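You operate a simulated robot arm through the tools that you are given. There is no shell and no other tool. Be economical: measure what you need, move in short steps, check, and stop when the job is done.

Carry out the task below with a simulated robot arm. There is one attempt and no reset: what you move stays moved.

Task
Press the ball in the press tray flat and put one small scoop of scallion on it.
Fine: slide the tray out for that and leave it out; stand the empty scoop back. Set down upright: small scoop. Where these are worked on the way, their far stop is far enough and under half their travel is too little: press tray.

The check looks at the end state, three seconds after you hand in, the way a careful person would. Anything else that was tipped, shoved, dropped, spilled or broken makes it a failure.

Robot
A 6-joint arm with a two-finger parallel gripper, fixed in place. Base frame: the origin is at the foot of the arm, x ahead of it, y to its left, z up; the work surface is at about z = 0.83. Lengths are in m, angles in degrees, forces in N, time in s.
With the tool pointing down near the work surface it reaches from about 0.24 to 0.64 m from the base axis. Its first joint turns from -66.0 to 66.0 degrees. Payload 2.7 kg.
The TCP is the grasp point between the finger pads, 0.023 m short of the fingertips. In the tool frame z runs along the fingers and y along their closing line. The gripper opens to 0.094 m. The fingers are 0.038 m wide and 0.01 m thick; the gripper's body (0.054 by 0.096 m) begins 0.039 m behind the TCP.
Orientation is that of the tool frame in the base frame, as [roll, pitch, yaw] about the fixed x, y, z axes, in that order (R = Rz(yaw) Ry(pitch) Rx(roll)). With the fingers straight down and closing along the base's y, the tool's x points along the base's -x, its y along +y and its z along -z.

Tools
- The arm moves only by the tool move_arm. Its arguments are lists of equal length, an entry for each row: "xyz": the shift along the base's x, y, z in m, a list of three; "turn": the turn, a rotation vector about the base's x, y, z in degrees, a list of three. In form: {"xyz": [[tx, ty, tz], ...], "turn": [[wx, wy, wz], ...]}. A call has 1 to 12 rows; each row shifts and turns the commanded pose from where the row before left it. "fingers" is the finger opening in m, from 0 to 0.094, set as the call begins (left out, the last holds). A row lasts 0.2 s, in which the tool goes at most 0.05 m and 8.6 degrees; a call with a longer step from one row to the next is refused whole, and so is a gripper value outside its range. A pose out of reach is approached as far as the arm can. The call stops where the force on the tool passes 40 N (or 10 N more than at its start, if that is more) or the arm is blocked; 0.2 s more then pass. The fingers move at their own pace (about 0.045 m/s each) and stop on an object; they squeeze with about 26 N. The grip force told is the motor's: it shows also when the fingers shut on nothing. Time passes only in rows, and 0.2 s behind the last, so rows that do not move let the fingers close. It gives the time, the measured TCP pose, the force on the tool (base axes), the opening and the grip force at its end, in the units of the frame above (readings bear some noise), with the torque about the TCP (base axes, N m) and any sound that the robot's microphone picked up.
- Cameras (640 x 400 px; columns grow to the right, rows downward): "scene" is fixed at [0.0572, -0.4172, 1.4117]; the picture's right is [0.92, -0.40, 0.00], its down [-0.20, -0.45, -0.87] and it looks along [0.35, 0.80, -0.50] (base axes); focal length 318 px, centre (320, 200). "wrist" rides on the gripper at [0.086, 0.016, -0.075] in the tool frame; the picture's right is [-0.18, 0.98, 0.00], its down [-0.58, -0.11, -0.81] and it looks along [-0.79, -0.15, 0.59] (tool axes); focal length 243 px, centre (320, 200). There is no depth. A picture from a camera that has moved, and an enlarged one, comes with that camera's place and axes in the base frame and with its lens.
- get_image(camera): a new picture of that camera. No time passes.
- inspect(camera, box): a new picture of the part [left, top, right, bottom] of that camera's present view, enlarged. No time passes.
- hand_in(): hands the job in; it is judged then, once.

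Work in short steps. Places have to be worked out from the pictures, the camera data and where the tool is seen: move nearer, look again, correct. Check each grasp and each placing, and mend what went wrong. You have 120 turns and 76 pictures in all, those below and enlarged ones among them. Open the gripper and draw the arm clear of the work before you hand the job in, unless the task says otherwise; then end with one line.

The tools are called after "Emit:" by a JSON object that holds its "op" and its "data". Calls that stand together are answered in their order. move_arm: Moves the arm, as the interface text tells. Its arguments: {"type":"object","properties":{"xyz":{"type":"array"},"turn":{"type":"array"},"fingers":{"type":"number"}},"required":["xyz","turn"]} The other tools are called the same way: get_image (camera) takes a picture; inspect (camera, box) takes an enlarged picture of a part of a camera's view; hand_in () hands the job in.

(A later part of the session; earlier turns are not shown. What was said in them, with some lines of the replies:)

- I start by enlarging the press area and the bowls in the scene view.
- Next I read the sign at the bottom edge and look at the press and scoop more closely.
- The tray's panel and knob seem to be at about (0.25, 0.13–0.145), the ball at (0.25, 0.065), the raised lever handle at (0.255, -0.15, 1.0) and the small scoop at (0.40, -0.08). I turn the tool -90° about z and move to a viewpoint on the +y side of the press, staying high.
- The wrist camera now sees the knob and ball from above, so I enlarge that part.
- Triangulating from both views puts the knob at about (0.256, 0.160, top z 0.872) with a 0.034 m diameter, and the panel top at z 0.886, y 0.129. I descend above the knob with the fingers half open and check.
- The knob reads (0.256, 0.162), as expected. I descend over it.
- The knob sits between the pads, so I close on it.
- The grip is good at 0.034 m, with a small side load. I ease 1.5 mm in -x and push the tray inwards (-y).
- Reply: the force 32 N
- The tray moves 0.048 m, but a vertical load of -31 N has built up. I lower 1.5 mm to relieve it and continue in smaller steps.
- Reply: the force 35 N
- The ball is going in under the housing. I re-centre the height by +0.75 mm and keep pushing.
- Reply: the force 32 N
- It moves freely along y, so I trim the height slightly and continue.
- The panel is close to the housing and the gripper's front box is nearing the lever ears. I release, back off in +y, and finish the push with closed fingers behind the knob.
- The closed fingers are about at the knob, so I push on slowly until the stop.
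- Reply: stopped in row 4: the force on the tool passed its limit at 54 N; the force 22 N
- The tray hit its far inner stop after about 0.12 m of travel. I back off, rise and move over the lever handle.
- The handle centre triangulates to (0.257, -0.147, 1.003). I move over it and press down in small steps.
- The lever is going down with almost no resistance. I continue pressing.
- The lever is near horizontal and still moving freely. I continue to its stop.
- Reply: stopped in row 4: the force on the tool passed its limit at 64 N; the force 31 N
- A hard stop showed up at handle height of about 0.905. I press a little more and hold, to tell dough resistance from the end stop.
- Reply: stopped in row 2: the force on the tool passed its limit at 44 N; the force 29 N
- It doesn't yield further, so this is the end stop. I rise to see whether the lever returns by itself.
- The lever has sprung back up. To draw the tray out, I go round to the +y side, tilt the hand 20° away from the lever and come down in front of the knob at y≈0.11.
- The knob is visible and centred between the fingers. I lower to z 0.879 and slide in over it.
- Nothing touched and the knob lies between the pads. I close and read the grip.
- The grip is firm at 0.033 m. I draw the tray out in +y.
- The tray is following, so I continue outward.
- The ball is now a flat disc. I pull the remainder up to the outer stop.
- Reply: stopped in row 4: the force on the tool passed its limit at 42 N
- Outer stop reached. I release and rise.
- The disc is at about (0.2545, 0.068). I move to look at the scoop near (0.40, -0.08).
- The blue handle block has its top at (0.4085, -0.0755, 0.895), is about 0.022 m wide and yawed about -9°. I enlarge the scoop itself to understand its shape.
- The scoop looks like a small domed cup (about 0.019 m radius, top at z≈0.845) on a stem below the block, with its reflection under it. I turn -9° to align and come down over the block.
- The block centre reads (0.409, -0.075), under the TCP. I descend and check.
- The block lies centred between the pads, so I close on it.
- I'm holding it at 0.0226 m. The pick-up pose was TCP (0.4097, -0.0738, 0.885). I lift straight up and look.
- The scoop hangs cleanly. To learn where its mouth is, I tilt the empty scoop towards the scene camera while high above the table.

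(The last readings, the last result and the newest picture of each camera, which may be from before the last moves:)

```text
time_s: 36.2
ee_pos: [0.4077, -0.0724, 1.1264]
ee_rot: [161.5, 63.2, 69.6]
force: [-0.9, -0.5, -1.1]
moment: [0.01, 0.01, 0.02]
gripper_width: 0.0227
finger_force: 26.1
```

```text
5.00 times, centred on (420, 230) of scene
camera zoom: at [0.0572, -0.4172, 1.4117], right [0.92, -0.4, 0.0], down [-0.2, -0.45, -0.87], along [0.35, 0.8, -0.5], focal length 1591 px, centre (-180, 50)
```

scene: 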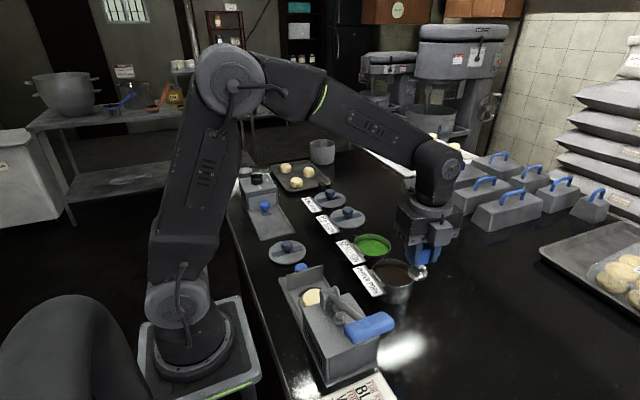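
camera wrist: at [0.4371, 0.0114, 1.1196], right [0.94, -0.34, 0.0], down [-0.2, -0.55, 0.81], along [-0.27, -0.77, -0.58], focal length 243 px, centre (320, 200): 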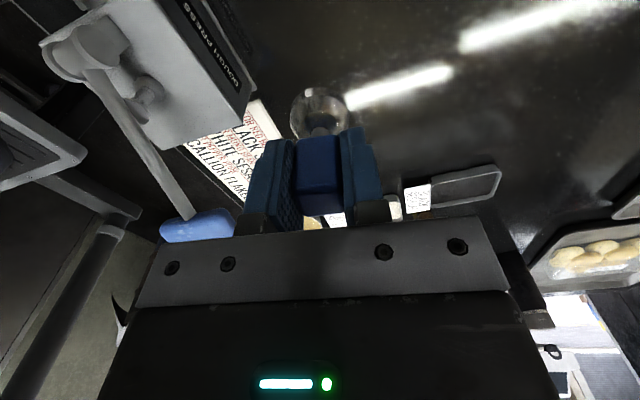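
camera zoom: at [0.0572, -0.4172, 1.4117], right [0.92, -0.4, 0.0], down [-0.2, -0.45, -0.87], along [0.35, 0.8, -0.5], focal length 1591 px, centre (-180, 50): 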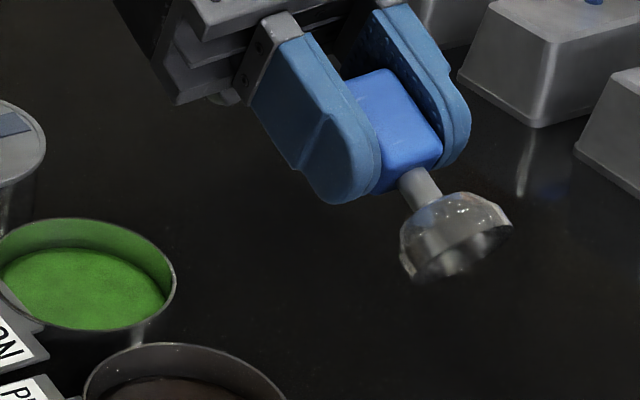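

It is a bell-shaped scoop with the mouth facing down. I tilt back upright and move toward the scallion bowl at about (0.465, 0.157), staying high.

Emit:
{"op": "move_arm", "data": {"xyz": [[0, 0, 0], [0, 0, 0], [0, 0, 0], [0, 0, 0], [0, 0, 0], [0, 0, 0], [0, 0, 0], [0, 0, 0]], "turn": [[8, 0, 0], [8, 0, 0], [8, 0, 0], [8, 0, 0], [8, 0, 0], [8, 0, 0], [8, 0, 0], [8, 0, 0]]}}

Emit:
{"op": "move_arm", "data": {"xyz": [[0.01, 0.045, -0.01], [0.01, 0.045, -0.01], [0.01, 0.045, -0.01], [0.01, 0.045, -0.01], [0.015, 0.045, -0.01], [0, 0, 0]], "turn": [[0, 0, 0], [0, 0, 0], [0, 0, 0], [0, 0, 0], [0, 0, 0], [0, 0, 0]]}}

Emit:
{"op": "get_image", "data": {"camera": "wrist"}}

Emit:
{"op": "inspect", "data": {"camera": "scene", "box": [320, 190, 480, 290]}}

```text
time_s: 38.0
ee_pos: [0.408, -0.0741, 1.1248]
ee_rot: [-180.0, 0.5, 81.0]
force: [-0.7, 0.8, -0.5]
moment: [-0.01, 0.01, 0.0]
gripper_width: 0.0223
finger_force: 25.5
```

```text
time_s: 39.4
ee_pos: [0.4622, 0.1528, 1.0762]
ee_rot: [179.8, 0.6, 81.0]
force: [-1.2, -1.1, -0.2]
moment: [0.0, 0.0, 0.0]
gripper_width: 0.0225
finger_force: 26.2
```

```text
35 pictures are left
camera wrist: at [0.4919, 0.2359, 1.1488], right [0.94, -0.34, 0.0], down [-0.2, -0.55, 0.81], along [-0.27, -0.77, -0.58], focal length 243 px, centre (320, 200)
```

wrist: 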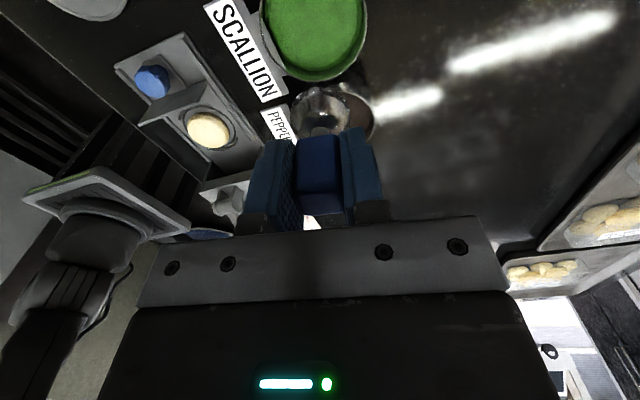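

```text
4.00 times, centred on (400, 240) of scene
camera zoom: at [0.0572, -0.4171, 1.4117], right [0.92, -0.4, 0.0], down [-0.2, -0.45, -0.87], along [0.35, 0.8, -0.5], focal length 1272 px, centre (0, 40)
```

zoom: 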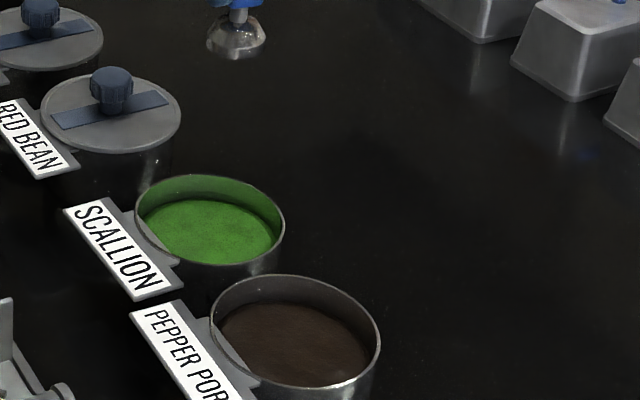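

The scallion bowl's rim centre is about (0.455, 0.150), its rim at z≈0.886 and the fill at z≈0.862. The scoop mouth is 0.055 m below the TCP. I centre and descend to just above the fill.

Emit:
{"op": "move_arm", "data": {"xyz": [[-0.006, -0.003, -0.04], [0, 0, -0.04], [0, 0, -0.04], [0, 0, -0.02], [0, 0, 0]], "turn": [[0, 0, 0], [0, 0, 0], [0, 0, 0], [0, 0, 0], [0, 0, 0]]}}

Emit:
{"op": "get_image", "data": {"camera": "wrist"}}

Emit:
{"op": "inspect", "data": {"camera": "scene", "box": [320, 190, 420, 270]}}

```text
time_s: 40.6
ee_pos: [0.4575, 0.1483, 0.9351]
ee_rot: [179.7, 0.6, 81.0]
force: [0.5, 0.1, -1.4]
moment: [-0.01, 0.0, -0.01]
gripper_width: 0.0226
finger_force: 26.2
```

```text
33 pictures are left
camera wrist: at [0.4871, 0.2325, 1.0088], right [0.94, -0.34, 0.0], down [-0.2, -0.55, 0.81], along [-0.27, -0.77, -0.58], focal length 243 px, centre (320, 200)
```

wrist: 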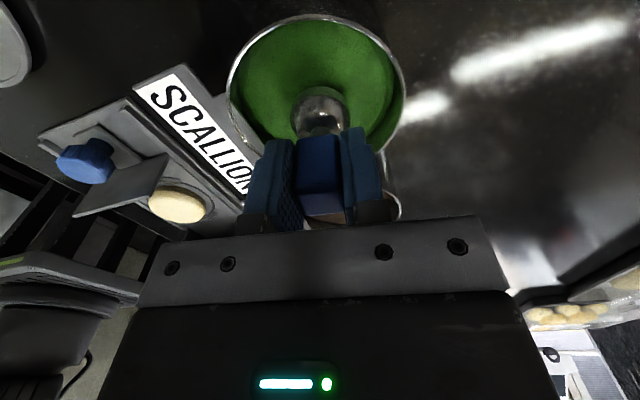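

```text
5.00 times, centred on (370, 230) of scene
camera zoom: at [0.0572, -0.4172, 1.4117], right [0.92, -0.4, 0.0], down [-0.2, -0.45, -0.87], along [0.35, 0.8, -0.5], focal length 1591 px, centre (70, 50)
```

zoom: 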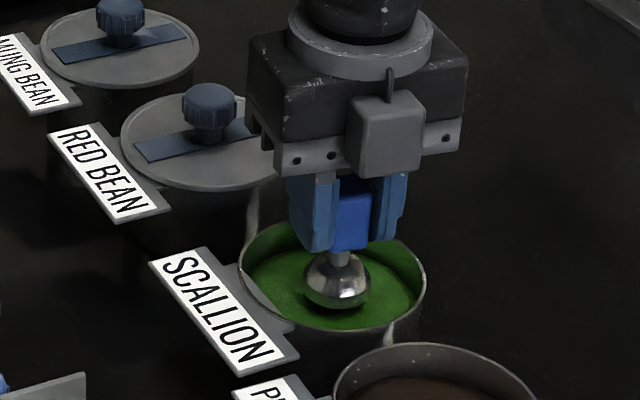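

The scoop is centred inside the rim. I dip slowly.

Emit:
{"op": "move_arm", "data": {"xyz": [[0, 0, -0.006], [0, 0, -0.006], [0, 0, -0.006], [0, 0, -0.006], [0, 0, -0.006], [0, 0, 0]], "turn": [[0, 0, 0], [0, 0, 0], [0, 0, 0], [0, 0, 0], [0, 0, 0], [0, 0, 0]]}}

Emit:
{"op": "inspect", "data": {"camera": "wrist", "box": [220, 0, 420, 160]}}

```text
time_s: 41.4
ee_pos: [0.4584, 0.1494, 0.9254]
ee_rot: [179.6, 0.5, 81.0]
force: [-0.5, -0.4, 5.0]
moment: [0.07, 0.06, 0.02]
gripper_width: 0.0225
finger_force: 25.6
stopped in row 3: the force on the tool passed its limit at 45 N (the readings are from after the stop); the commanded pose is now the measured one
```

```text
2.50 times, centred on (320, 80) of wrist
camera zoom: at [0.4878, 0.233, 0.9991], right [0.94, -0.33, 0.01], down [-0.2, -0.55, 0.81], along [-0.27, -0.77, -0.59], focal length 606 px, centre (320, 500)
```

zoom: 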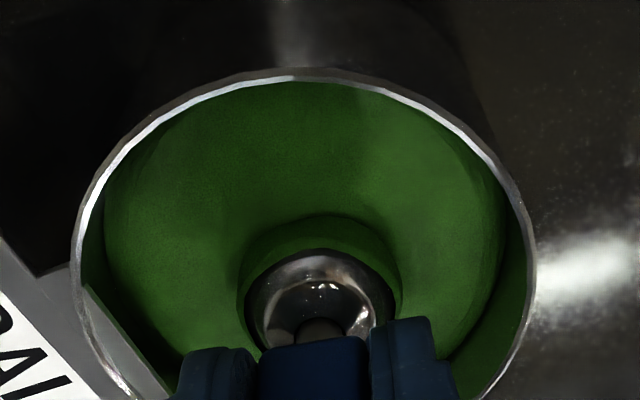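

Contact came with 45 N on the fill surface, and a green collar appeared around the scoop. I lift and look at what it holds.

Emit:
{"op": "move_arm", "data": {"xyz": [[0, 0, 0.01], [0, 0, 0.02], [0, 0, 0.04], [0, 0, 0.03]], "turn": [[0, 0, 0], [0, 0, 0], [0, 0, 0], [0, 0, 0]]}}

Emit:
{"op": "inspect", "data": {"camera": "wrist", "box": [220, 0, 420, 160]}}

Emit:
{"op": "inspect", "data": {"camera": "scene", "box": [340, 180, 420, 260]}}

```text
time_s: 42.4
ee_pos: [0.4591, 0.1488, 1.0243]
ee_rot: [179.6, 0.4, 81.1]
force: [-0.9, -1.1, -1.6]
moment: [0.01, 0.0, 0.03]
gripper_width: 0.0226
finger_force: 26.1
```

```text
2.50 times, centred on (320, 80) of wrist
camera zoom: at [0.4885, 0.2332, 1.0982], right [0.94, -0.33, 0.01], down [-0.2, -0.55, 0.81], along [-0.27, -0.77, -0.59], focal length 606 px, centre (320, 500)
```

zoom: 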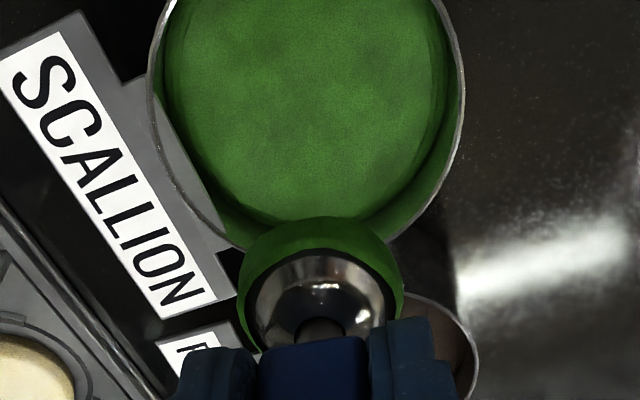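

```text
5.00 times, centred on (380, 220) of scene
camera zoom: at [0.0572, -0.4172, 1.4117], right [0.92, -0.4, 0.0], down [-0.2, -0.45, -0.87], along [0.35, 0.8, -0.5], focal length 1591 px, centre (20, 100)
```

zoom: 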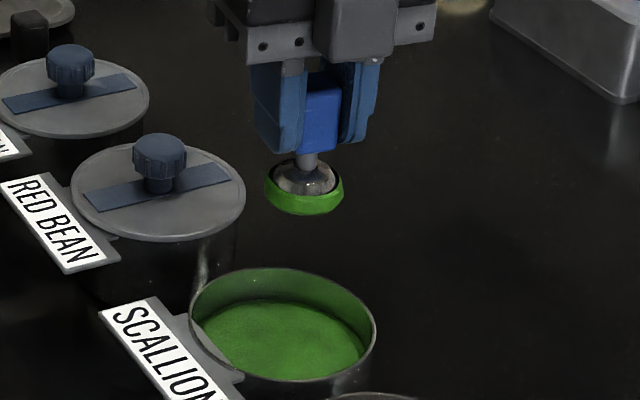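

The scoop is loaded with a ring or puck of scallion. I carry it to a viewpoint over the tray and locate the disc accurately.

Emit:
{"op": "move_arm", "data": {"xyz": [[-0.04, 0, 0.01], [-0.04, 0, 0], [-0.04, 0, 0], [-0.04, 0, 0], [-0.0425, -0.004, 0], [0, 0, 0]], "turn": [[0, 0, 0], [0, 0, 0], [0, 0, 0], [0, 0, 0], [0, 0, 0], [0, 0, 0]]}}

Emit:
{"op": "get_image", "data": {"camera": "wrist"}}

Emit:
{"op": "inspect", "data": {"camera": "scene", "box": [260, 190, 380, 320]}}

```text
time_s: 43.8
ee_pos: [0.2553, 0.1461, 1.0347]
ee_rot: [179.6, 0.5, 81.1]
force: [0.4, 0.2, -1.3]
moment: [-0.01, -0.02, 0.0]
gripper_width: 0.0226
finger_force: 25.9
```

```text
28 pictures are left
camera wrist: at [0.2849, 0.2297, 1.1085], right [0.94, -0.34, 0.01], down [-0.2, -0.55, 0.81], along [-0.27, -0.77, -0.59], focal length 243 px, centre (320, 200)
```

wrist: 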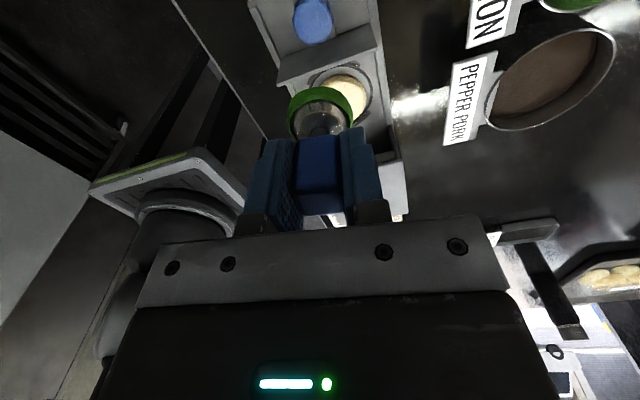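

```text
3.08 times, centred on (320, 255) of scene
camera zoom: at [0.0572, -0.4172, 1.4117], right [0.92, -0.4, 0.0], down [-0.2, -0.45, -0.87], along [0.35, 0.8, -0.5], focal length 979 px, centre (320, 31)
```

zoom: 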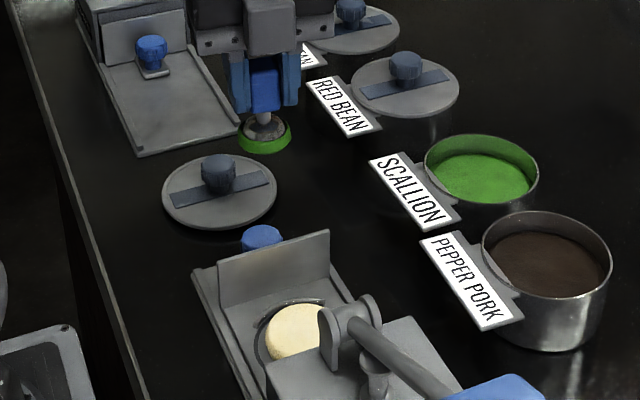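

Both views agree the disc centre is about (0.2565, 0.072). I move above it and descend to TCP z 0.93.

Emit:
{"op": "move_arm", "data": {"xyz": [[0.0012, -0.037, 0], [0, -0.037, 0], [0, 0, -0.04], [0, 0, -0.035], [0, 0, -0.03], [0, 0, 0]], "turn": [[0, 0, 0], [0, 0, 0], [0, 0, 0], [0, 0, 0], [0, 0, 0], [0, 0, 0]]}}

Emit:
{"op": "get_image", "data": {"camera": "wrist"}}

Emit:
{"op": "inspect", "data": {"camera": "scene", "box": [265, 220, 365, 340]}}

```text
time_s: 45.2
ee_pos: [0.2557, 0.0711, 0.9284]
ee_rot: [179.6, 0.5, 81.2]
force: [0.4, 0.7, -1.1]
moment: [-0.01, 0.02, 0.04]
gripper_width: 0.0224
finger_force: 25.9
```

```text
26 pictures are left
camera wrist: at [0.2859, 0.155, 1.0026], right [0.94, -0.33, 0.01], down [-0.2, -0.55, 0.81], along [-0.27, -0.77, -0.59], focal length 243 px, centre (320, 200)
```

wrist: 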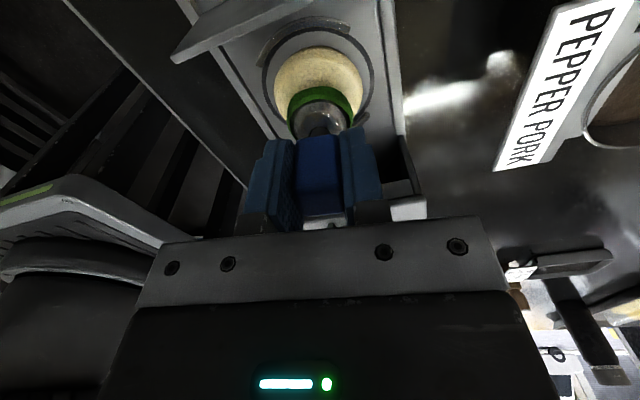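

```text
3.33 times, centred on (315, 280) of scene
camera zoom: at [0.0572, -0.4172, 1.4117], right [0.92, -0.4, 0.0], down [-0.2, -0.45, -0.87], along [0.35, 0.8, -0.5], focal length 1060 px, centre (337, -67)
```

zoom: 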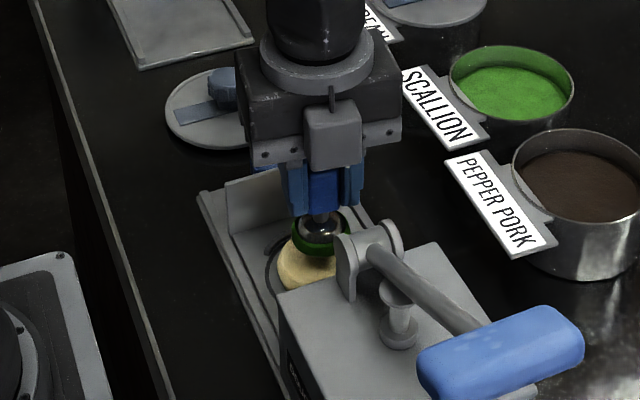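

The disc centre is confirmed at (0.256, 0.073) with the scoop centred over it. I lower gently to contact.

Emit:
{"op": "move_arm", "data": {"xyz": [[0, 0.001, -0.005], [0, 0, -0.005], [0, 0, -0.004], [0, 0, -0.004], [0, 0, 0]], "turn": [[0, 0, 0], [0, 0, 0], [0, 0, 0], [0, 0, 0], [0, 0, 0]]}}

Emit:
{"op": "get_image", "data": {"camera": "wrist"}}

```text
time_s: 46.4
ee_pos: [0.2586, 0.0724, 0.9126]
ee_rot: [179.5, 0.3, 81.1]
force: [-5.3, -0.7, 31.3]
moment: [-0.06, 0.32, 0.0]
gripper_width: 0.0225
finger_force: 26.0
```

```text
24 pictures are left
camera wrist: at [0.2865, 0.156, 0.9866], right [0.94, -0.33, 0.01], down [-0.2, -0.55, 0.81], along [-0.26, -0.77, -0.59], focal length 243 px, centre (320, 200)
```

wrist: 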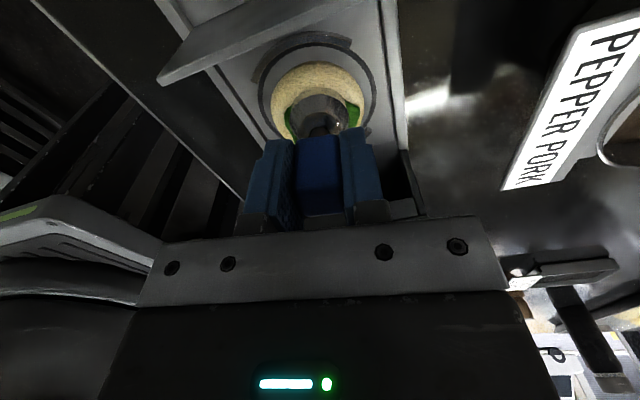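

There is contact at 31 N and the scallion seems to be coming off. I lift 1 cm and look.

Emit:
{"op": "move_arm", "data": {"xyz": [[0, 0, 0.005], [0, 0, 0.01], [0, 0, 0.015], [0, 0, 0]], "turn": [[0, 0, 0], [0, 0, 0], [0, 0, 0], [0, 0, 0]]}}

Emit:
{"op": "inspect", "data": {"camera": "wrist", "box": [240, 10, 400, 150]}}

Emit:
{"op": "inspect", "data": {"camera": "scene", "box": [285, 260, 345, 320]}}

```text
time_s: 47.4
ee_pos: [0.2568, 0.0715, 0.9423]
ee_rot: [179.7, 0.5, 81.2]
force: [1.0, 0.0, -0.3]
moment: [-0.02, -0.01, -0.01]
gripper_width: 0.0224
finger_force: 26.1
```

```text
2.86 times, centred on (320, 80) of wrist
camera zoom: at [0.2861, 0.156, 1.0158], right [0.94, -0.33, 0.01], down [-0.2, -0.55, 0.81], along [-0.27, -0.77, -0.59], focal length 693 px, centre (320, 543)
```

zoom: 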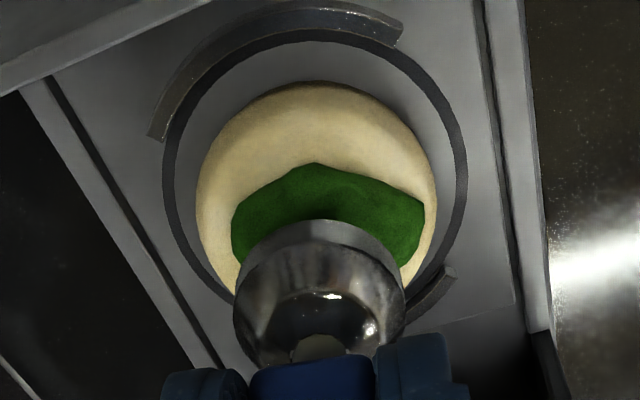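

```text
6.67 times, centred on (315, 290) of scene
camera zoom: at [0.0572, -0.4172, 1.4117], right [0.92, -0.4, 0.0], down [-0.2, -0.45, -0.87], along [0.35, 0.8, -0.5], focal length 2121 px, centre (353, -400)
```

zoom: 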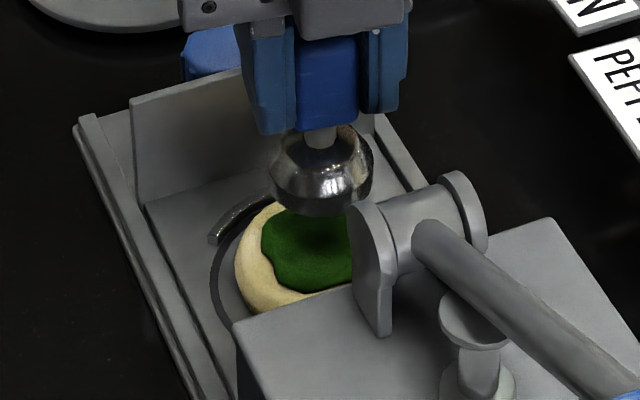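

The scallion lies on the disc and the scoop is empty. I rise and carry the scoop back to its place (TCP 0.4097, -0.0738), avoiding the lever.

Emit:
{"op": "move_arm", "data": {"xyz": [[0, 0, 0.05], [0, 0, 0.05], [0.04, 0, 0], [0.04, 0, 0], [0.04, -0.02, 0], [0.033, -0.035, 0], [0, -0.045, 0], [0, -0.0453, 0], [0, 0, -0.04], [0, 0, -0.03], [0, 0, 0]], "turn": [[0, 0, 0], [0, 0, 0], [0, 0, 0], [0, 0, 0], [0, 0, 0], [0, 0, 0], [0, 0, 0], [0, 0, 0], [0, 0, 0], [0, 0, 0], [0, 0, 0]]}}

Emit:
{"op": "get_image", "data": {"camera": "wrist"}}

Emit:
{"op": "get_image", "data": {"camera": "scene"}}

```text
time_s: 49.8
ee_pos: [0.4089, -0.0722, 0.9697]
ee_rot: [179.6, 0.5, 81.2]
force: [-0.6, 1.3, -0.5]
moment: [0.01, 0.01, 0.0]
gripper_width: 0.0226
finger_force: 26.3
```

```text
21 pictures are left
camera wrist: at [0.439, 0.0122, 1.0449], right [0.94, -0.33, 0.01], down [-0.2, -0.55, 0.81], along [-0.27, -0.77, -0.59], focal length 243 px, centre (320, 200)
```

wrist: 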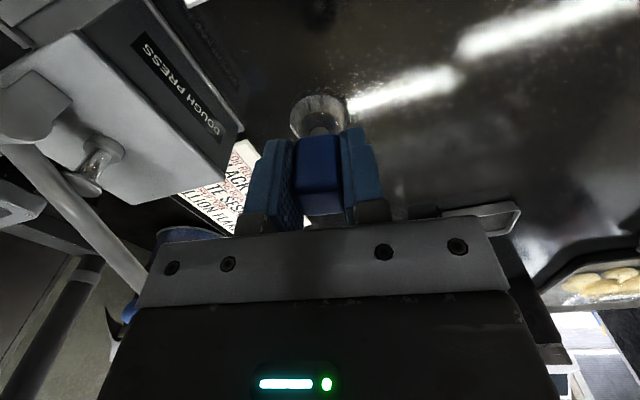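

```text
20 pictures are left
```

scene: 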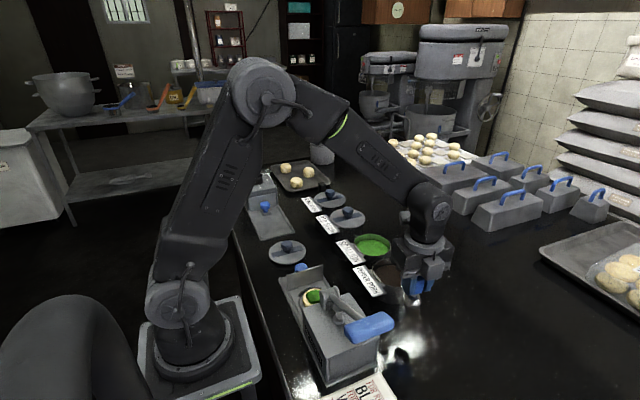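

The scoop is above its old spot. I lower to just above the table, then step down to contact.

Emit:
{"op": "move_arm", "data": {"xyz": [[0.0005, -0.0015, -0.04], [0, 0, -0.032], [0, 0, -0.004], [0, 0, -0.003], [0, 0, -0.003], [0, 0, -0.002], [0, 0, 0]], "turn": [[0, 0, 0], [0, 0, 0], [0, 0, 0], [0, 0, 0], [0, 0, 0], [0, 0, 0], [0, 0, 0]]}}

```text
time_s: 51.4
ee_pos: [0.4097, -0.0758, 0.887]
ee_rot: [179.6, 0.5, 81.1]
force: [-0.8, -0.6, -0.8]
moment: [0.01, 0.01, -0.03]
gripper_width: 0.0226
finger_force: 26.1
```

Emit:
{"op": "move_arm", "data": {"xyz": [[0, 0, -0.0015], [0, 0, -0.001], [0, 0, -0.001], [0, 0, -0.001], [0, 0, 0]], "turn": [[0, 0, 0], [0, 0, 0], [0, 0, 0], [0, 0, 0], [0, 0, 0]]}}

Emit:
{"op": "get_image", "data": {"camera": "wrist"}}

```text
time_s: 52.6
ee_pos: [0.4118, -0.0749, 0.8841]
ee_rot: [179.4, 0.4, 81.1]
force: [-8.4, 0.8, 36.0]
moment: [0.23, 0.35, 0.02]
gripper_width: 0.0227
finger_force: 25.7
```

```text
19 pictures are left
camera wrist: at [0.4401, 0.0092, 0.9587], right [0.94, -0.33, 0.01], down [-0.21, -0.55, 0.81], along [-0.26, -0.77, -0.59], focal length 243 px, centre (320, 200)
```

wrist: 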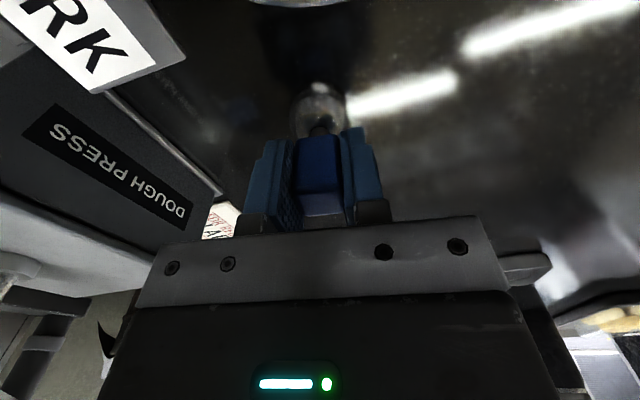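

The scoop stands on the table with 36 N of contact. I ease up 1 mm, open gently and withdraw straight up.

Emit:
{"op": "move_arm", "data": {"xyz": [[0, 0, 0.001], [0, 0, 0.0005]], "turn": [[0, 0, 0], [0, 0, 0]]}}

Emit:
{"op": "move_arm", "data": {"xyz": [[0, 0, 0], [0, 0, 0], [0, 0, 0], [0, 0, 0.02], [0, 0, 0.04], [0, 0, 0.05], [0, 0, 0.05]], "turn": [[0, 0, 0], [0, 0, 0], [0, 0, 0], [0, 0, 0], [0, 0, 0], [0, 0, 0], [0, 0, 0]], "fingers": 0.06}}

Emit:
{"op": "inspect", "data": {"camera": "scene", "box": [270, 220, 440, 350]}}

Emit:
{"op": "get_image", "data": {"camera": "wrist"}}

```text
time_s: 53.2
ee_pos: [0.4103, -0.0744, 0.8839]
ee_rot: [179.4, 0.5, 81.1]
force: [0.9, -1.9, 21.5]
moment: [0.02, 0.05, 0.02]
gripper_width: 0.0228
finger_force: 26.1
```

```text
time_s: 54.8
ee_pos: [0.4099, -0.0753, 1.0467]
ee_rot: [179.6, 0.6, 81.2]
force: [-0.4, -0.3, 0.0]
moment: [0.0, 0.0, -0.02]
gripper_width: 0.0599
finger_force: 0.1
```

```text
3.08 times, centred on (355, 285) of scene
camera zoom: at [0.0572, -0.4172, 1.4117], right [0.92, -0.4, 0.0], down [-0.2, -0.45, -0.87], along [0.35, 0.8, -0.5], focal length 979 px, centre (212, -62)
```

zoom: 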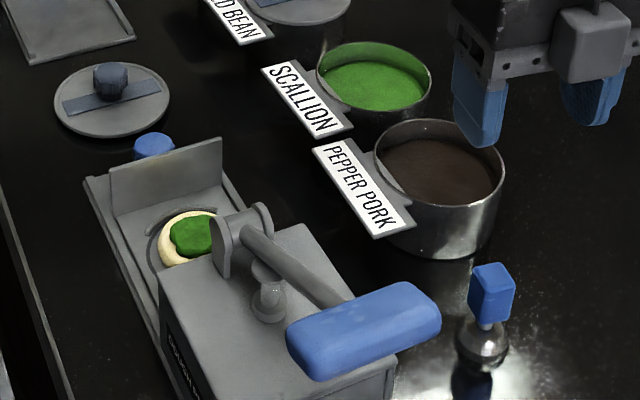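

```text
17 pictures are left
camera wrist: at [0.4405, 0.0089, 1.1198], right [0.94, -0.33, 0.01], down [-0.2, -0.55, 0.81], along [-0.27, -0.77, -0.59], focal length 243 px, centre (320, 200)
```

wrist: 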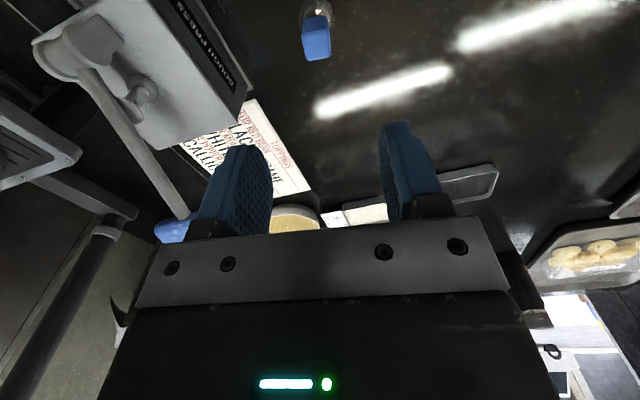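

The scoop stands upright in its place, the tray is out and the disc carries the scallion. I raise the arm clear, then hand in.

Emit:
{"op": "move_arm", "data": {"xyz": [[0, 0.02, 0.05], [0, 0.02, 0.05], [0, 0.02, 0.05], [0, 0, 0]], "turn": [[0, 0, 0], [0, 0, 0], [0, 0, 0], [0, 0, 0]]}}

Emit:
{"op": "get_image", "data": {"camera": "scene"}}

```text
refused: row 1 steps farther than a row can; nothing moved
```

```text
16 pictures are left
```

scene: 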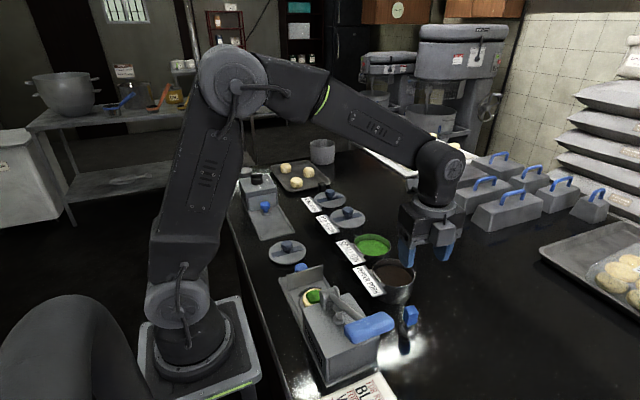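

The step was refused as too long, so I repeat it with shorter steps.

Emit:
{"op": "move_arm", "data": {"xyz": [[0, 0.01, 0.04], [0, 0.01, 0.04], [0, 0.01, 0.04], [0, 0, 0]], "turn": [[0, 0, 0], [0, 0, 0], [0, 0, 0], [0, 0, 0]]}}

```text
time_s: 55.8
ee_pos: [0.4104, -0.0458, 1.1661]
ee_rot: [179.5, 0.5, 81.1]
force: [0.8, 0.1, 0.0]
moment: [0.02, -0.02, 0.02]
gripper_width: 0.0598
finger_force: 0.0
```

The arm is clear and the gripper open, so I hand in.

Emit:
{"op": "hand_in", "data": {}}

```text
The job is handed in.
```

I pressed the ball flat and put one small scoop of scallion on it. The tray is left out, and the empty scoop stands upright in its place.
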